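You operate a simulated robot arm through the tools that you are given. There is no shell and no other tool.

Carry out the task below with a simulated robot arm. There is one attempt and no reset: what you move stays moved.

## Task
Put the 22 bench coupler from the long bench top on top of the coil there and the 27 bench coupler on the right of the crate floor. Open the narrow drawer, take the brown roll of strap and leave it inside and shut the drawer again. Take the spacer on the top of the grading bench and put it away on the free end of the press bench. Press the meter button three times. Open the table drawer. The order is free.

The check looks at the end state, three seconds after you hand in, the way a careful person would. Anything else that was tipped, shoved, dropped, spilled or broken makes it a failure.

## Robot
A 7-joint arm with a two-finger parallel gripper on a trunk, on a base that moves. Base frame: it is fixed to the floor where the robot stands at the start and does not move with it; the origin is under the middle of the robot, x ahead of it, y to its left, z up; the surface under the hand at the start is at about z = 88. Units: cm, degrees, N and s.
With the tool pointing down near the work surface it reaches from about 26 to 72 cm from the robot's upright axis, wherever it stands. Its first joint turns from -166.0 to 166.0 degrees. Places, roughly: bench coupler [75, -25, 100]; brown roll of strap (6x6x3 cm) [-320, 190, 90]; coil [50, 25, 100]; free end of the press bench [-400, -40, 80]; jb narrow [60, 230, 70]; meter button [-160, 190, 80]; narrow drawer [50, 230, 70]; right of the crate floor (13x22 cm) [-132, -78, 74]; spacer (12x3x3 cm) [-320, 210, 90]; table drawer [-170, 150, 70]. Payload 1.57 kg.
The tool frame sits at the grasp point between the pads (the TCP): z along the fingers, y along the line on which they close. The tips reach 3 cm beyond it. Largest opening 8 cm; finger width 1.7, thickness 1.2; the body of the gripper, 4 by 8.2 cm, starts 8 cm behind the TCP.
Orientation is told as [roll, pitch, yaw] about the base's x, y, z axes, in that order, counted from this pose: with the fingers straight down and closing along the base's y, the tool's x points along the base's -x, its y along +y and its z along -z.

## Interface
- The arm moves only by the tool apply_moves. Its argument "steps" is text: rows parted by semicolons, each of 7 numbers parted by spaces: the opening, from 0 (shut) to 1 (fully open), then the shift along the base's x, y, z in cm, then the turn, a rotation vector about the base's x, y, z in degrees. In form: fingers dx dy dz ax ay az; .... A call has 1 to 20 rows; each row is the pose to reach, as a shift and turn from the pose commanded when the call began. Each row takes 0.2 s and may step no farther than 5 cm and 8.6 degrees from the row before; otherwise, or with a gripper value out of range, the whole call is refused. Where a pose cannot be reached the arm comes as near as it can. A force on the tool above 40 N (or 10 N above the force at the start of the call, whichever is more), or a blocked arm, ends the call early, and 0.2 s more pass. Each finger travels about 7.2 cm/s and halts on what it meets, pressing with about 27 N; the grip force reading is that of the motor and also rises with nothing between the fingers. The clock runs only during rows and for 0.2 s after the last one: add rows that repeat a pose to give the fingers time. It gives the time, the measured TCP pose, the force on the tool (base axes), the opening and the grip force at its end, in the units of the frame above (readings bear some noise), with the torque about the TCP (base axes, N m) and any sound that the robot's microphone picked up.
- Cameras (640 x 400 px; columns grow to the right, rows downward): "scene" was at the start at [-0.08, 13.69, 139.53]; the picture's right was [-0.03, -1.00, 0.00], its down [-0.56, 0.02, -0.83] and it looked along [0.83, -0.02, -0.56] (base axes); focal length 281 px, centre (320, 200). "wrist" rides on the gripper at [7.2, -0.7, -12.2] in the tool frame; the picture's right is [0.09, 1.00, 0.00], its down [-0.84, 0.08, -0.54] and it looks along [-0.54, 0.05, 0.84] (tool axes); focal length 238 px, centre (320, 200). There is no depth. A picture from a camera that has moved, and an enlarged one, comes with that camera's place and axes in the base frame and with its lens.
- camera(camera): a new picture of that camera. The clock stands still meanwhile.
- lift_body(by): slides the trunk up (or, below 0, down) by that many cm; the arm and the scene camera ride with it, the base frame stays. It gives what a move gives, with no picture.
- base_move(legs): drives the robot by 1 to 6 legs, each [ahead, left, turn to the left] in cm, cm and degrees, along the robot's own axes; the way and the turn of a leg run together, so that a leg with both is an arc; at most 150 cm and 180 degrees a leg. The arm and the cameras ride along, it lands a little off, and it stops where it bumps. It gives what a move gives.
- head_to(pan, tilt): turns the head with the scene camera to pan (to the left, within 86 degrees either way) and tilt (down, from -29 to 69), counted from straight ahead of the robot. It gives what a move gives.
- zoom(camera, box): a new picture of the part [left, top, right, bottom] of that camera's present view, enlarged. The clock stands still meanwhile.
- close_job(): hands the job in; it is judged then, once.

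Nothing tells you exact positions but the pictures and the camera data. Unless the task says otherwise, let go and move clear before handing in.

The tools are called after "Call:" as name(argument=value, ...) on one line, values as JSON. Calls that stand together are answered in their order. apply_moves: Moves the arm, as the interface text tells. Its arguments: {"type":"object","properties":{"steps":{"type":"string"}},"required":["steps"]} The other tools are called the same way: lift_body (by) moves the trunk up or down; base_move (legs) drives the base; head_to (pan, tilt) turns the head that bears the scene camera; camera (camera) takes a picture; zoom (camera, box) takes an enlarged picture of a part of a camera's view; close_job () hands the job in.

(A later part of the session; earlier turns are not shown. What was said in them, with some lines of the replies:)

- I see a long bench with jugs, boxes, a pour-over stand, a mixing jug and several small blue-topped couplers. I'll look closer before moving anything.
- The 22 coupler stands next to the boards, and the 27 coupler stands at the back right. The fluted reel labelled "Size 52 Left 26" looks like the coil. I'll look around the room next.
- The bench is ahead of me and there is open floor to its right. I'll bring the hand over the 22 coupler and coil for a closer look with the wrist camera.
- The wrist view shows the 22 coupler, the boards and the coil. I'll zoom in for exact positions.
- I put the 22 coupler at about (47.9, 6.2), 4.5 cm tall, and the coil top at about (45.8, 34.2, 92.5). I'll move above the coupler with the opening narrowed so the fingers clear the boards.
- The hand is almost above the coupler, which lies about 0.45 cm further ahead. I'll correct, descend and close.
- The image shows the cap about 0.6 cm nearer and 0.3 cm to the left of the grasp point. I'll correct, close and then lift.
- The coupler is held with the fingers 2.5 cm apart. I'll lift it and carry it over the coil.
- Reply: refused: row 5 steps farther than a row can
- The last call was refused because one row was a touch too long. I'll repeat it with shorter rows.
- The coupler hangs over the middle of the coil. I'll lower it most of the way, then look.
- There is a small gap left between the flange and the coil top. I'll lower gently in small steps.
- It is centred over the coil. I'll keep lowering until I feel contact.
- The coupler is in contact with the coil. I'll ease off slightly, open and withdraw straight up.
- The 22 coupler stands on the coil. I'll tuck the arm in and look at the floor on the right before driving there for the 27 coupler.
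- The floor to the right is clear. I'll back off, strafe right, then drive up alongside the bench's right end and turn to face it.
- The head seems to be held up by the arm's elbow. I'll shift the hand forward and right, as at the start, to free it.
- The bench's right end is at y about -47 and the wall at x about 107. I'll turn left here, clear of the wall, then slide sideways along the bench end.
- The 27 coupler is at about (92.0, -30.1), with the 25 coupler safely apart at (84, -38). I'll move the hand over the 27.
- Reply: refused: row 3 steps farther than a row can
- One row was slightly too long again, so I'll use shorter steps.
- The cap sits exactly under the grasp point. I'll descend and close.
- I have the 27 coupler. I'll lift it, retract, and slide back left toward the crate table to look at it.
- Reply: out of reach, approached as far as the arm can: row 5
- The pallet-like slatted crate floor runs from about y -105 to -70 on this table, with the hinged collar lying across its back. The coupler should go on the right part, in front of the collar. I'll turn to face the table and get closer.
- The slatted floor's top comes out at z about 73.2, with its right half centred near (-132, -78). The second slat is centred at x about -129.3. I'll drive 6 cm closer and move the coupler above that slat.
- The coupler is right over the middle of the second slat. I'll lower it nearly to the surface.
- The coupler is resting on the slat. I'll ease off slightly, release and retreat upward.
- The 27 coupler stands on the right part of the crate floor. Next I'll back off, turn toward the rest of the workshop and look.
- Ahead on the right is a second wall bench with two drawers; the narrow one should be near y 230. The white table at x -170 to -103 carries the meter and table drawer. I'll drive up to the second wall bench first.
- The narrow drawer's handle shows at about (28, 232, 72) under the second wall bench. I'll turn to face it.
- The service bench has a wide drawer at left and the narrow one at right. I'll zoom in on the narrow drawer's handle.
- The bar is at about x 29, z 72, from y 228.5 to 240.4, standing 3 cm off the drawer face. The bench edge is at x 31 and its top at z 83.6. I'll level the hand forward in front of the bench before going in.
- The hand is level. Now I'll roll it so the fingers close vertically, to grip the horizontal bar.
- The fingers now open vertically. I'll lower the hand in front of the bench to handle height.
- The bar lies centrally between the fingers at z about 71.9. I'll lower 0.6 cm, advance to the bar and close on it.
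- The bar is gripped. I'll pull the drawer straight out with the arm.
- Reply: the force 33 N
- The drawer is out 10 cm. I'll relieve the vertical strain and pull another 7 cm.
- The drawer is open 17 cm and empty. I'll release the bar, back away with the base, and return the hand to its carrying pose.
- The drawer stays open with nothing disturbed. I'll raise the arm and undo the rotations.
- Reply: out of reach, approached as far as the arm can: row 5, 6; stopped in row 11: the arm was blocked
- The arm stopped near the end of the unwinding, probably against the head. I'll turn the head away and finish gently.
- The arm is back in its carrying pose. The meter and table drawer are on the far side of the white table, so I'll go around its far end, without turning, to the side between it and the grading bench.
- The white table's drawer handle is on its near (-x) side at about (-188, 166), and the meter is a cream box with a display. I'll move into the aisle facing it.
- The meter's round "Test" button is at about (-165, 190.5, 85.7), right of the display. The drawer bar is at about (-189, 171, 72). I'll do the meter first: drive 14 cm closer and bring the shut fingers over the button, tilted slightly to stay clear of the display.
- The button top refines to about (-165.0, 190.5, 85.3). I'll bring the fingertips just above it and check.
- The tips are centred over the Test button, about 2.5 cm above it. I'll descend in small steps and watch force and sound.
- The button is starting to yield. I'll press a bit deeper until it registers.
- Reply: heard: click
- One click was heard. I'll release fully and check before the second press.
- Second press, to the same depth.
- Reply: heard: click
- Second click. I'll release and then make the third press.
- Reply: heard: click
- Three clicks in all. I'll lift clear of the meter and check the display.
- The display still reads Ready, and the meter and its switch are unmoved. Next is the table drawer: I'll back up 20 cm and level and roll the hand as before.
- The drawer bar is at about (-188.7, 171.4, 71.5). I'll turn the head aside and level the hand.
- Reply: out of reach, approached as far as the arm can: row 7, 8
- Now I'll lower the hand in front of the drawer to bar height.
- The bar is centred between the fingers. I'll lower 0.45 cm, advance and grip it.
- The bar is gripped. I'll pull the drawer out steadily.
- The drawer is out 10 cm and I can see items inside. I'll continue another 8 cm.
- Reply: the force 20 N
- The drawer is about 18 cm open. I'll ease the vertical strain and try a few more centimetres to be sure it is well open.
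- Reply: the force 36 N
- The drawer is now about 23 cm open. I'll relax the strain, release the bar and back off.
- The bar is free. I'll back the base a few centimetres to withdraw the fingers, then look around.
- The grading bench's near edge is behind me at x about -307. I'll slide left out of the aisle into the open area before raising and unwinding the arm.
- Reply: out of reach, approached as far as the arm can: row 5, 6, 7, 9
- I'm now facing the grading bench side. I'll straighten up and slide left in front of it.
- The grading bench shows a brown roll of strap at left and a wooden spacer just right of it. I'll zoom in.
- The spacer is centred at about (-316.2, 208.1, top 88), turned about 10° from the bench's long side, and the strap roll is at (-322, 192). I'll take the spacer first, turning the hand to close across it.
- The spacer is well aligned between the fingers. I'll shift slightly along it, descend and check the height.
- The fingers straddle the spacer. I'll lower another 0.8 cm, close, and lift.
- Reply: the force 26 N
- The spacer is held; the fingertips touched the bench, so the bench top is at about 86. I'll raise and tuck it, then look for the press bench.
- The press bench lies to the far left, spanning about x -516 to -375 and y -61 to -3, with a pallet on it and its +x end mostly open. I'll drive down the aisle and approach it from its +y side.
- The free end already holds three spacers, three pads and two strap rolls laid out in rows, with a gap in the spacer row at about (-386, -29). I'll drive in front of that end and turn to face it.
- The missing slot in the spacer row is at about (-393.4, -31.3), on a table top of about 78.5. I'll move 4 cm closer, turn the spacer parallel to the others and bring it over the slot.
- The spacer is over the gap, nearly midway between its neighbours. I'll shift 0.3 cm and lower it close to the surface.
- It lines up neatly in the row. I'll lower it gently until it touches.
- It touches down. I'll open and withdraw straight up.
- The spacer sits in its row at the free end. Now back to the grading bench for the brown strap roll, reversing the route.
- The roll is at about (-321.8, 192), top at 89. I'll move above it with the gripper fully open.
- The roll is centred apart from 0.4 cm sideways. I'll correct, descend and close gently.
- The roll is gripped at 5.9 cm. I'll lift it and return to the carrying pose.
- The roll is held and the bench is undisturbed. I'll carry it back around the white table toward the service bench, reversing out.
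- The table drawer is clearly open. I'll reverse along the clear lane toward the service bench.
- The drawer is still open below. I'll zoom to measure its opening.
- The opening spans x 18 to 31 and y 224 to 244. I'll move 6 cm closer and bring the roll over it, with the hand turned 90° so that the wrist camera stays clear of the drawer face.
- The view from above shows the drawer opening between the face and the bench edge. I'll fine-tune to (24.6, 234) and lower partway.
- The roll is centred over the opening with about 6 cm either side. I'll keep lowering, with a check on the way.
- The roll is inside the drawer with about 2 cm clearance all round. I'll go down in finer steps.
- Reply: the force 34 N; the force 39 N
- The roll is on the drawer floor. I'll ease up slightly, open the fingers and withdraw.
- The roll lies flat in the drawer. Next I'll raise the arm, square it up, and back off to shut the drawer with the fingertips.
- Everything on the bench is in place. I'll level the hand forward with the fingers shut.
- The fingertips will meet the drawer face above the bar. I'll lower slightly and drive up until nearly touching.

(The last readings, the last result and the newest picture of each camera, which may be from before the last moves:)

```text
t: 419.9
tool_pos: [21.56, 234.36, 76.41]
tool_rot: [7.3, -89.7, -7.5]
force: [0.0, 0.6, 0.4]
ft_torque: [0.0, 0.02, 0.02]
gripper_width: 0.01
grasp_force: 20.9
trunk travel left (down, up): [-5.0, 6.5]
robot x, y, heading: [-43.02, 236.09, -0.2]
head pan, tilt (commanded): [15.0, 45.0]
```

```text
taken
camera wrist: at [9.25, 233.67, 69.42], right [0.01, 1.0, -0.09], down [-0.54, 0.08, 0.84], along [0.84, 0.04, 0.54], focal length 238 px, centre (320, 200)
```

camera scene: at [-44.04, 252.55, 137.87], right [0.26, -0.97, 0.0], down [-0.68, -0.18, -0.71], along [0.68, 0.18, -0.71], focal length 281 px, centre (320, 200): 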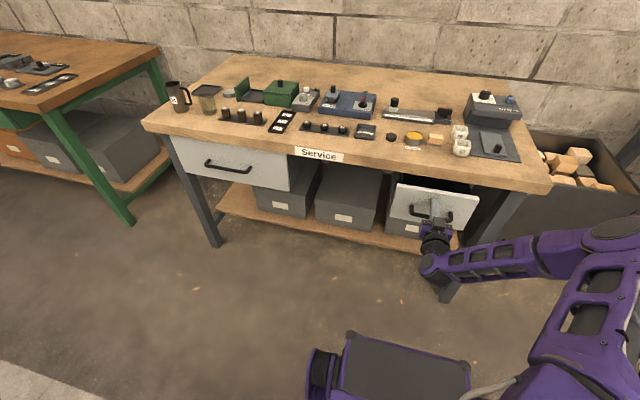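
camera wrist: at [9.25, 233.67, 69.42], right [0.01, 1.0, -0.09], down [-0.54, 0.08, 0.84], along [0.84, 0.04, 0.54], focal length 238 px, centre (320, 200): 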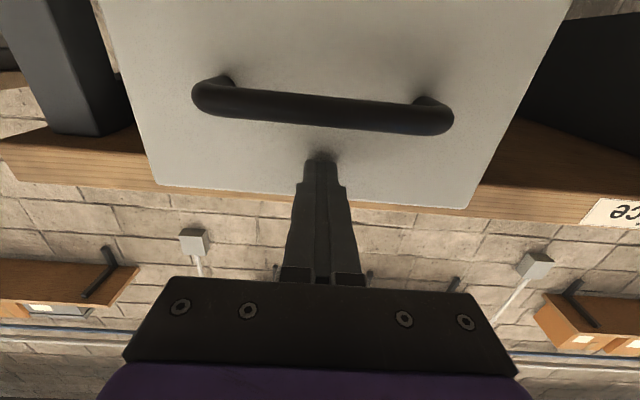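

The drawer is sliding in. I'll continue pushing to closure, watching the force.

Call:
apply_moves(steps="0 1.5 0 0 0 0 0; 0 3 0 0 0 0 0; 0 4.5 0 0 0 0 0; 0 6 0 0 0 0 0; 0 7 0 0 0 0 0; 0 7.5 0 0 0 0 0; 0 7.5 0 0 0 0 0")

Call:
camera(camera="scene")

Call:
camera(camera="wrist")

```text
t: 421.5
tool_pos: [28.82, 234.08, 76.24]
tool_rot: [3.7, -89.7, -3.9]
force: [0.6, 0.0, 0.0]
ft_torque: [-0.03, 0.0, 0.0]
gripper_width: 0.02
grasp_force: 21.7
trunk travel left (down, up): [-5.0, 6.5]
robot x, y, heading: [-43.18, 236.42, 0.1]
head pan, tilt (commanded): [15.0, 45.0]
```

```text
taken
camera scene: at [-44.04, 252.55, 137.87], right [0.26, -0.97, 0.0], down [-0.68, -0.18, -0.71], along [0.68, 0.18, -0.71], focal length 281 px, centre (320, 200)
```

scene: 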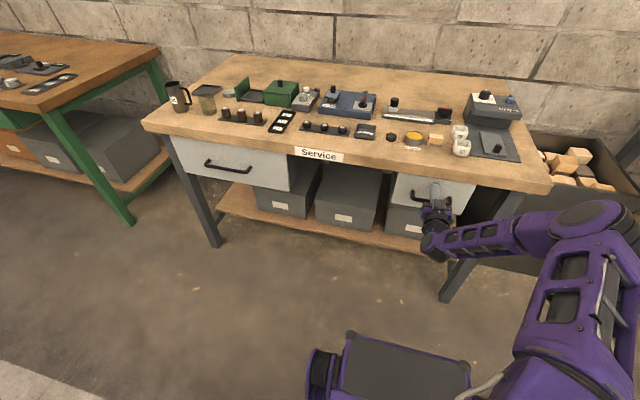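

```text
taken
camera wrist: at [16.56, 233.35, 69.34], right [0.01, 1.0, -0.09], down [-0.54, 0.08, 0.84], along [0.84, 0.04, 0.54], focal length 238 px, centre (320, 200)
```

wrist: 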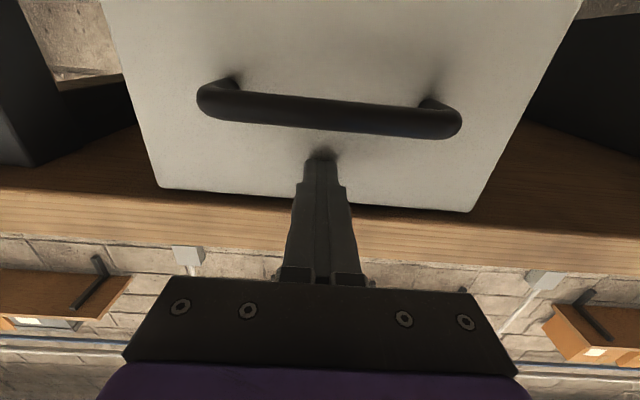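

Call:
apply_moves(steps="0 0.4 0 0 0 0 0; 0 0.8 0 0 0 0 0; 0 1.2 0 0 0 0 0; 0 1.2 0 0 0 0 0")

Call:
apply_moves(steps="0 0.3 0 0 0 0 0; 0 0.6 0 0 0 0 0; 0 0.6 0 0 0 0 0")

Call:
camera(camera="scene")

```text
t: 422.4
tool_pos: [29.58, 234.0, 76.43]
tool_rot: [-8.1, -89.7, 7.7]
force: [-16.8, -1.6, 7.9]
ft_torque: [0.02, -0.36, 0.01]
gripper_width: 0.0
grasp_force: 20.3
trunk travel left (down, up): [-5.0, 6.5]
robot x, y, heading: [-43.19, 236.61, -0.2]
head pan, tilt (commanded): [15.0, 45.0]
stopped in row 4: the force on the tool passed its limit at 42 N (the readings are from after the stop); the commanded pose is now the measured one
```

```text
t: 422.8
tool_pos: [29.45, 233.95, 76.43]
tool_rot: [-10.0, -89.8, 9.6]
force: [-21.0, -1.4, 11.9]
ft_torque: [0.06, -0.56, 0.05]
gripper_width: 0.01
grasp_force: 21.0
trunk travel left (down, up): [-5.0, 6.5]
robot x, y, heading: [-43.38, 236.41, -0.1]
head pan, tilt (commanded): [15.0, 45.0]
stopped in row 1: the force on the tool passed its limit at 46 N (the readings are from after the stop); the commanded pose is now the measured one
```

```text
taken
camera scene: at [-44.42, 252.53, 137.88], right [0.26, -0.97, 0.0], down [-0.68, -0.18, -0.71], along [0.68, 0.18, -0.71], focal length 281 px, centre (320, 200)
```

scene: 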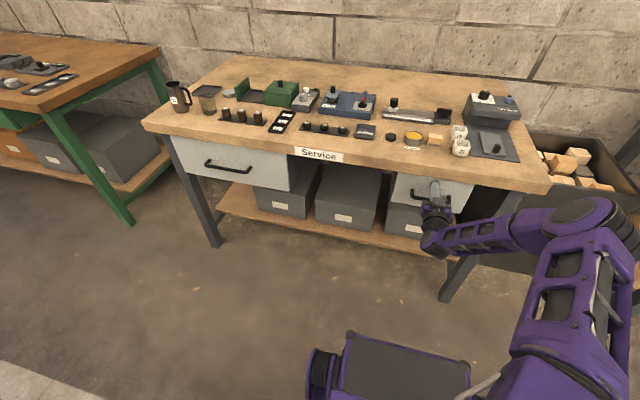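

A hard stop was felt at the drawer's closed position. I'll back the base away and verify.

Call:
base_move(legs=[[-20, 0, 0]])

Call:
camera(camera="scene")

Call:
zoom(camera="scene", box=[340, 110, 520, 240])

Call:
camera(camera="wrist")

```text
t: 424.4
tool_pos: [9.44, 234.05, 76.15]
tool_rot: [-4.8, -89.4, 4.4]
force: [-0.3, 0.0, 0.0]
ft_torque: [-0.02, 0.0, 0.01]
gripper_width: 0.0
grasp_force: 20.9
trunk travel left (down, up): [-5.0, 6.5]
robot x, y, heading: [-63.51, 236.57, -0.3]
head pan, tilt (commanded): [15.0, 45.0]
```

```text
taken
camera scene: at [-64.51, 252.55, 137.87], right [0.26, -0.97, 0.0], down [-0.68, -0.18, -0.71], along [0.68, 0.18, -0.71], focal length 281 px, centre (320, 200)
```

scene: 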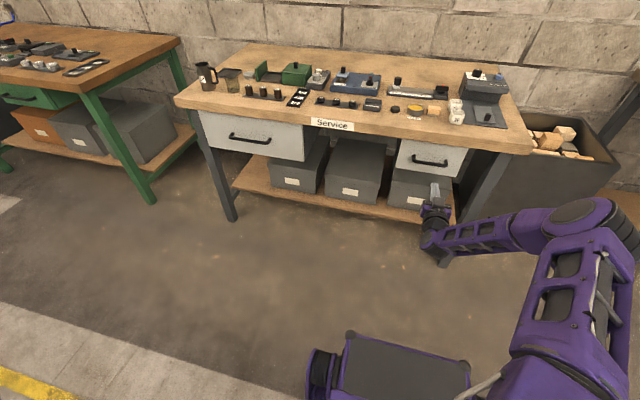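

```text
3.08 times, centred on (430, 175) of scene
camera zoom: at [-64.51, 252.55, 137.87], right [0.26, -0.97, 0.0], down [-0.68, -0.18, -0.71], along [0.68, 0.18, -0.71], focal length 866 px, centre (-18, 277)
```

zoom: 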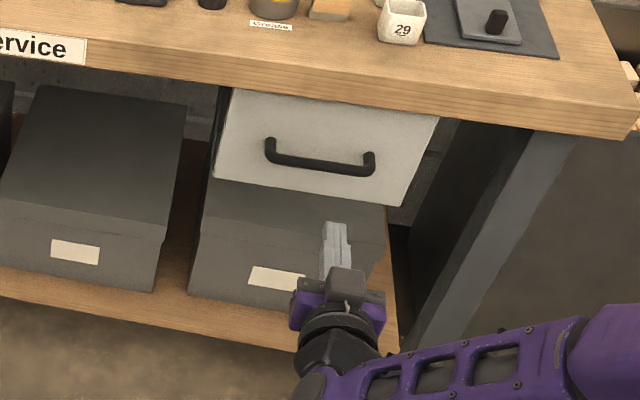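

```text
taken
camera wrist: at [-2.98, 233.32, 69.19], right [0.01, 1.0, -0.09], down [-0.53, 0.08, 0.84], along [0.85, 0.04, 0.53], focal length 238 px, centre (320, 200)
```

wrist: 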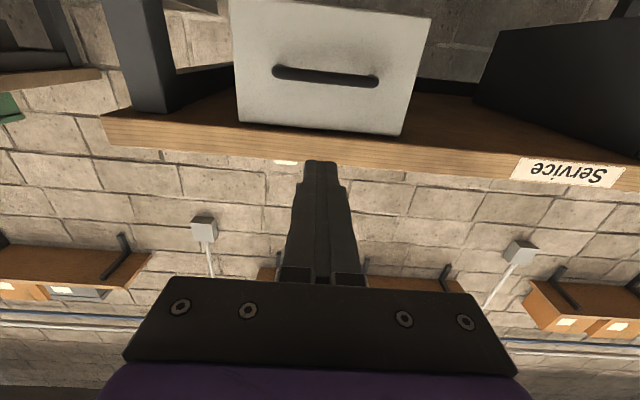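

The narrow drawer looks flush. I'll compare it closely with its closed neighbour.

Call:
zoom(camera="scene", box=[190, 90, 490, 220])

Call:
head_to(pan=0, tilt=40)

Call:
camera(camera="scene")

Call:
zoom(camera="scene", box=[300, 110, 440, 220])

```text
2.13 times, centred on (340, 155) of scene
camera zoom: at [-64.51, 252.55, 137.87], right [0.26, -0.97, 0.0], down [-0.68, -0.18, -0.71], along [0.68, 0.18, -0.71], focal length 600 px, centre (277, 296)
```

zoom: 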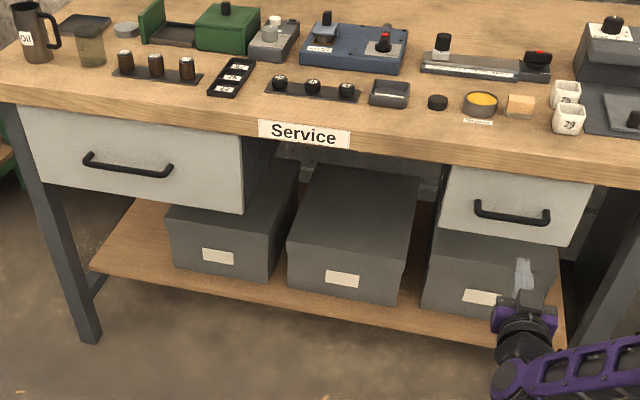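

```text
t: 425.2
tool_pos: [9.32, 233.98, 76.07]
tool_rot: [-4.6, -89.5, 4.3]
force: [0.1, -0.1, 0.1]
ft_torque: [-0.01, 0.05, 0.0]
gripper_width: 0.0
grasp_force: 21.6
trunk travel left (down, up): [-5.0, 6.5]
robot x, y, heading: [-63.43, 236.79, -0.1]
head pan, tilt (commanded): [0.0, 40.0]
```

```text
taken
camera scene: at [-63.87, 250.45, 138.6], right [0.0, -1.0, 0.0], down [-0.64, 0.0, -0.77], along [0.77, 0.0, -0.64], focal length 281 px, centre (320, 200)
```

scene: 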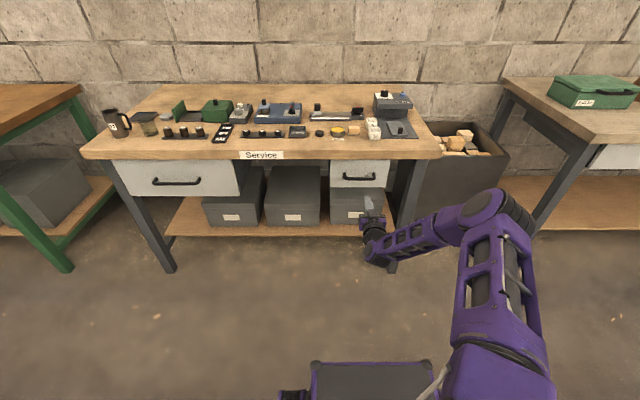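

```text
3.64 times, centred on (370, 165) of scene
camera zoom: at [-63.87, 250.45, 138.6], right [0.0, -1.0, 0.0], down [-0.64, 0.0, -0.77], along [0.77, 0.0, -0.64], focal length 1023 px, centre (138, 327)
```

zoom: 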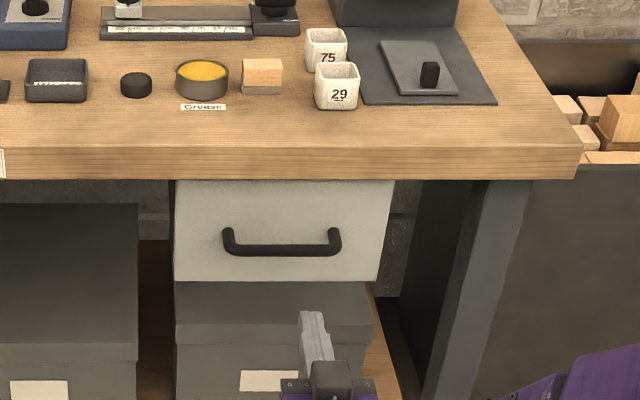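

The drawer is shut, level with its neighbour. I'll back away, raise the arm clear, and look over the long bench once more.

Call:
base_move(legs=[[-15, 0, 0]])

Call:
apply_moves(steps="0 0 0 4.5 0 0 0; 0 -1 0 9 0 0 0; 0 -2 0 13.5 0 0 0; 0 -3 0 18 0 0 0; 0 -5 0 22 0 0 0; 0 -7 0 26 0 0 0; 0 -9 0 30 0 0 0; 0 -11 0 34 0 0 0; 0 -12 0 38 0 0 0; 0 -12 0 40 0 0 0")

Call:
head_to(pan=-40, tilt=25)

Call:
camera(camera="scene")

```text
t: 426.6
tool_pos: [-6.16, 233.96, 76.12]
tool_rot: [-4.7, -89.5, 4.3]
force: [0.1, 0.3, -0.4]
ft_torque: [0.0, 0.0, 0.02]
gripper_width: 0.0
grasp_force: 21.6
trunk travel left (down, up): [-5.0, 6.5]
robot x, y, heading: [-79.06, 236.89, -0.2]
head pan, tilt (commanded): [0.0, 40.0]
```

```text
t: 428.8
tool_pos: [-17.94, 233.86, 116.18]
tool_rot: [-3.8, -89.4, 3.3]
force: [0.5, -0.4, -0.6]
ft_torque: [-0.03, 0.01, -0.03]
gripper_width: 0.0
grasp_force: 20.9
trunk travel left (down, up): [-5.0, 6.5]
robot x, y, heading: [-79.06, 236.86, -0.0]
head pan, tilt (commanded): [0.0, 40.0]
```

```text
t: 429.9
tool_pos: [-18.01, 233.86, 115.99]
tool_rot: [-4.8, -89.5, 4.4]
force: [-0.3, -0.8, -0.1]
ft_torque: [0.0, 0.0, -0.01]
gripper_width: 0.0
grasp_force: 21.3
trunk travel left (down, up): [-5.0, 6.5]
robot x, y, heading: [-78.98, 236.67, -0.3]
head pan, tilt (commanded): [-40.0, 25.0]
```

```text
taken
camera scene: at [-80.84, 244.56, 140.93], right [-0.64, -0.77, 0.0], down [-0.32, 0.27, -0.91], along [0.69, -0.58, -0.42], focal length 281 px, centre (320, 200)
```

scene: 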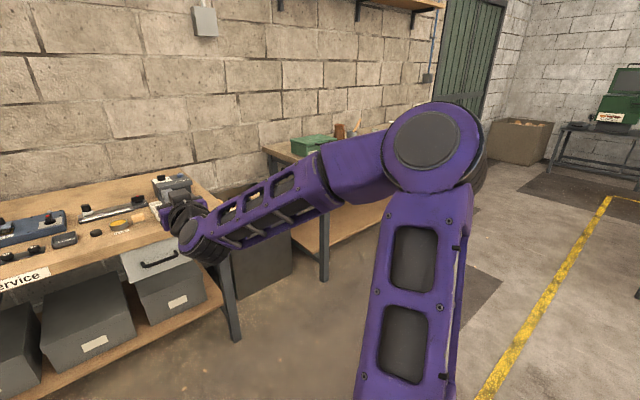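

The arm blocks the view. I'll move forward a little, away from the white table, and fold the hand back to its carrying pose.

Call:
base_move(legs=[[18, 0, 0]])

Call:
head_to(pan=60, tilt=30)

Call:
apply_moves(steps="0 -1 -1.2 0 0 7.5 0; 0 -2 -2.4 0 0 15 0; 0 -3 -3.6 0 0 22.5 0; 0 -4 -4.8 0 0 30 0; 0 -5 -6 0 0 37.5 0; 0 -6 -7.2 0 0 45 0; 0 -7 -8.4 0 0 52.5 0; 0 -8 -9.6 0 0 60 0; 0 -9 -10.8 0 0 67.5 0; 0 -10 -12 0 0 75 0; 0 -11 -13.2 1 0 82.5 0; 0 -12 -15 1.5 0 89.5 0; 0 -12 -15 1.5 0 89.5 0")

Call:
head_to(pan=-60, tilt=22)

Call:
camera(camera="scene")

```text
t: 431.4
tool_pos: [0.22, 234.04, 116.2]
tool_rot: [-5.3, -89.5, 5.1]
force: [-0.5, 1.1, 0.0]
ft_torque: [-0.01, 0.01, 0.01]
gripper_width: 0.0
grasp_force: 21.5
trunk travel left (down, up): [-5.0, 6.5]
robot x, y, heading: [-61.05, 236.57, 0.2]
head pan, tilt (commanded): [-40.0, 25.0]
```

```text
t: 433.1
tool_pos: [0.24, 234.21, 116.06]
tool_rot: [-5.3, -89.6, 5.0]
force: [0.3, -0.7, 0.5]
ft_torque: [-0.01, 0.02, 0.0]
gripper_width: 0.0
grasp_force: 21.8
trunk travel left (down, up): [-5.0, 6.5]
robot x, y, heading: [-60.58, 236.44, -0.1]
head pan, tilt (commanded): [60.0, 30.0]
```

```text
t: 435.9
tool_pos: [-11.92, 219.3, 117.53]
tool_rot: [-0.3, 0.0, 0.0]
force: [0.1, -0.8, -0.5]
ft_torque: [0.01, 0.02, 0.0]
gripper_width: 0.0
grasp_force: 21.3
trunk travel left (down, up): [-5.0, 6.5]
robot x, y, heading: [-60.63, 236.35, 0.1]
head pan, tilt (commanded): [60.0, 30.0]
```

```text
t: 437.9
tool_pos: [-11.84, 219.2, 117.57]
tool_rot: [-0.2, 0.0, 0.0]
force: [0.3, -0.4, -0.1]
ft_torque: [-0.02, -0.01, 0.01]
gripper_width: 0.0
grasp_force: 21.2
trunk travel left (down, up): [-5.0, 6.5]
robot x, y, heading: [-60.88, 236.26, 0.0]
head pan, tilt (commanded): [-60.0, 22.0]
```

```text
taken
camera scene: at [-65.1, 242.43, 141.42], right [-0.86, -0.5, 0.0], down [-0.19, 0.32, -0.93], along [0.47, -0.8, -0.37], focal length 281 px, centre (320, 200)
```

scene: 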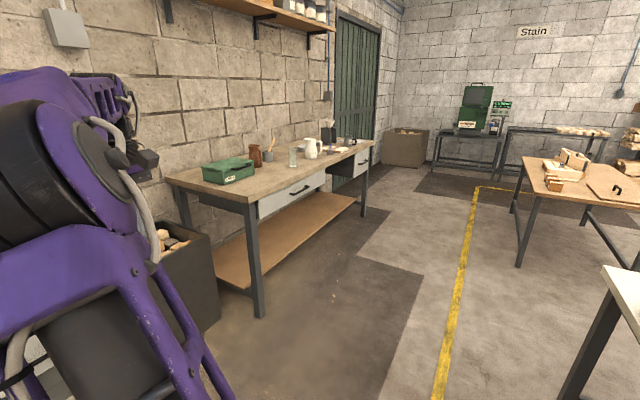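

Call:
zoom(camera="scene", box=[280, 120, 380, 180])

Call:
zoom(camera="scene", box=[520, 130, 640, 210])

```text
6.40 times, centred on (330, 150) of scene
camera zoom: at [-65.1, 242.43, 141.42], right [-0.86, -0.5, 0.0], down [-0.19, 0.32, -0.93], along [0.47, -0.8, -0.37], focal length 1801 px, centre (256, 520)
```

zoom: 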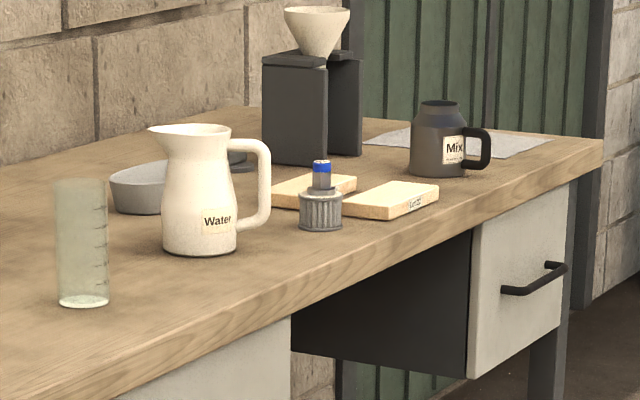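

```text
5.00 times, centred on (580, 170) of scene
camera zoom: at [-65.1, 242.43, 141.42], right [-0.86, -0.5, 0.0], down [-0.19, 0.32, -0.93], along [0.47, -0.8, -0.37], focal length 1407 px, centre (-980, 350)
```

zoom: 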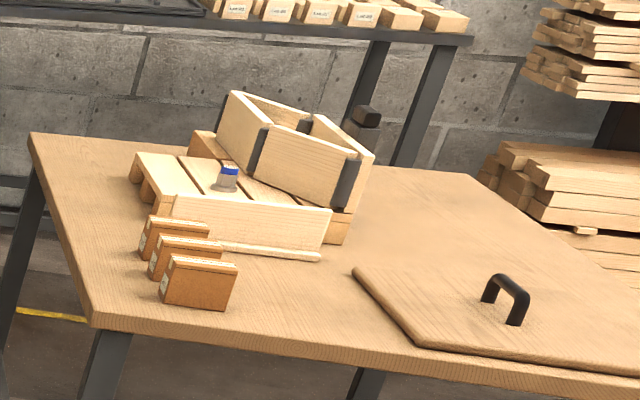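

All parts check out: the 22 coupler stands on the coil and the 27 coupler on the right of the crate floor. The roll is in the shut narrow drawer, the spacer is in its row, the meter was pressed three times, and the table drawer is open. The hand is empty and clear, so I'll hand in.

Call:
close_job()

```text
The job is handed in.
```

I finished every part of the task and handed the job in. I don't have the result of the check yet.

| Job | End state |
|---|---|
| 22 coupler | Standing on the coil on the long bench. I took the fluted reel marked "Size 52 Left 26" to be the coil. |
| 27 coupler | Standing on the right part of the crate floor, which I took to be the slatted pallet base, in front of the hinged collar. |
| Brown strap roll | Lying flat inside the narrow drawer. I pushed the drawer in until it hit a hard stop, and it looks level with the drawer beside it. |
| Spacer | In the gap in the row of spacers on the free end of the press bench. |
| Meter button | "Test" pressed three times, with three clicks heard. The display read "Ready" before and after. |
| Table drawer | Pulled out about 23 cm. It was still open when I last saw it, before driving back with the roll. |

Nothing was tipped or dropped that I could see. The base stopped close to the white table once near the end but did not bump it. I last saw that table before that. The gripper was empty and clear of everything when I handed in.
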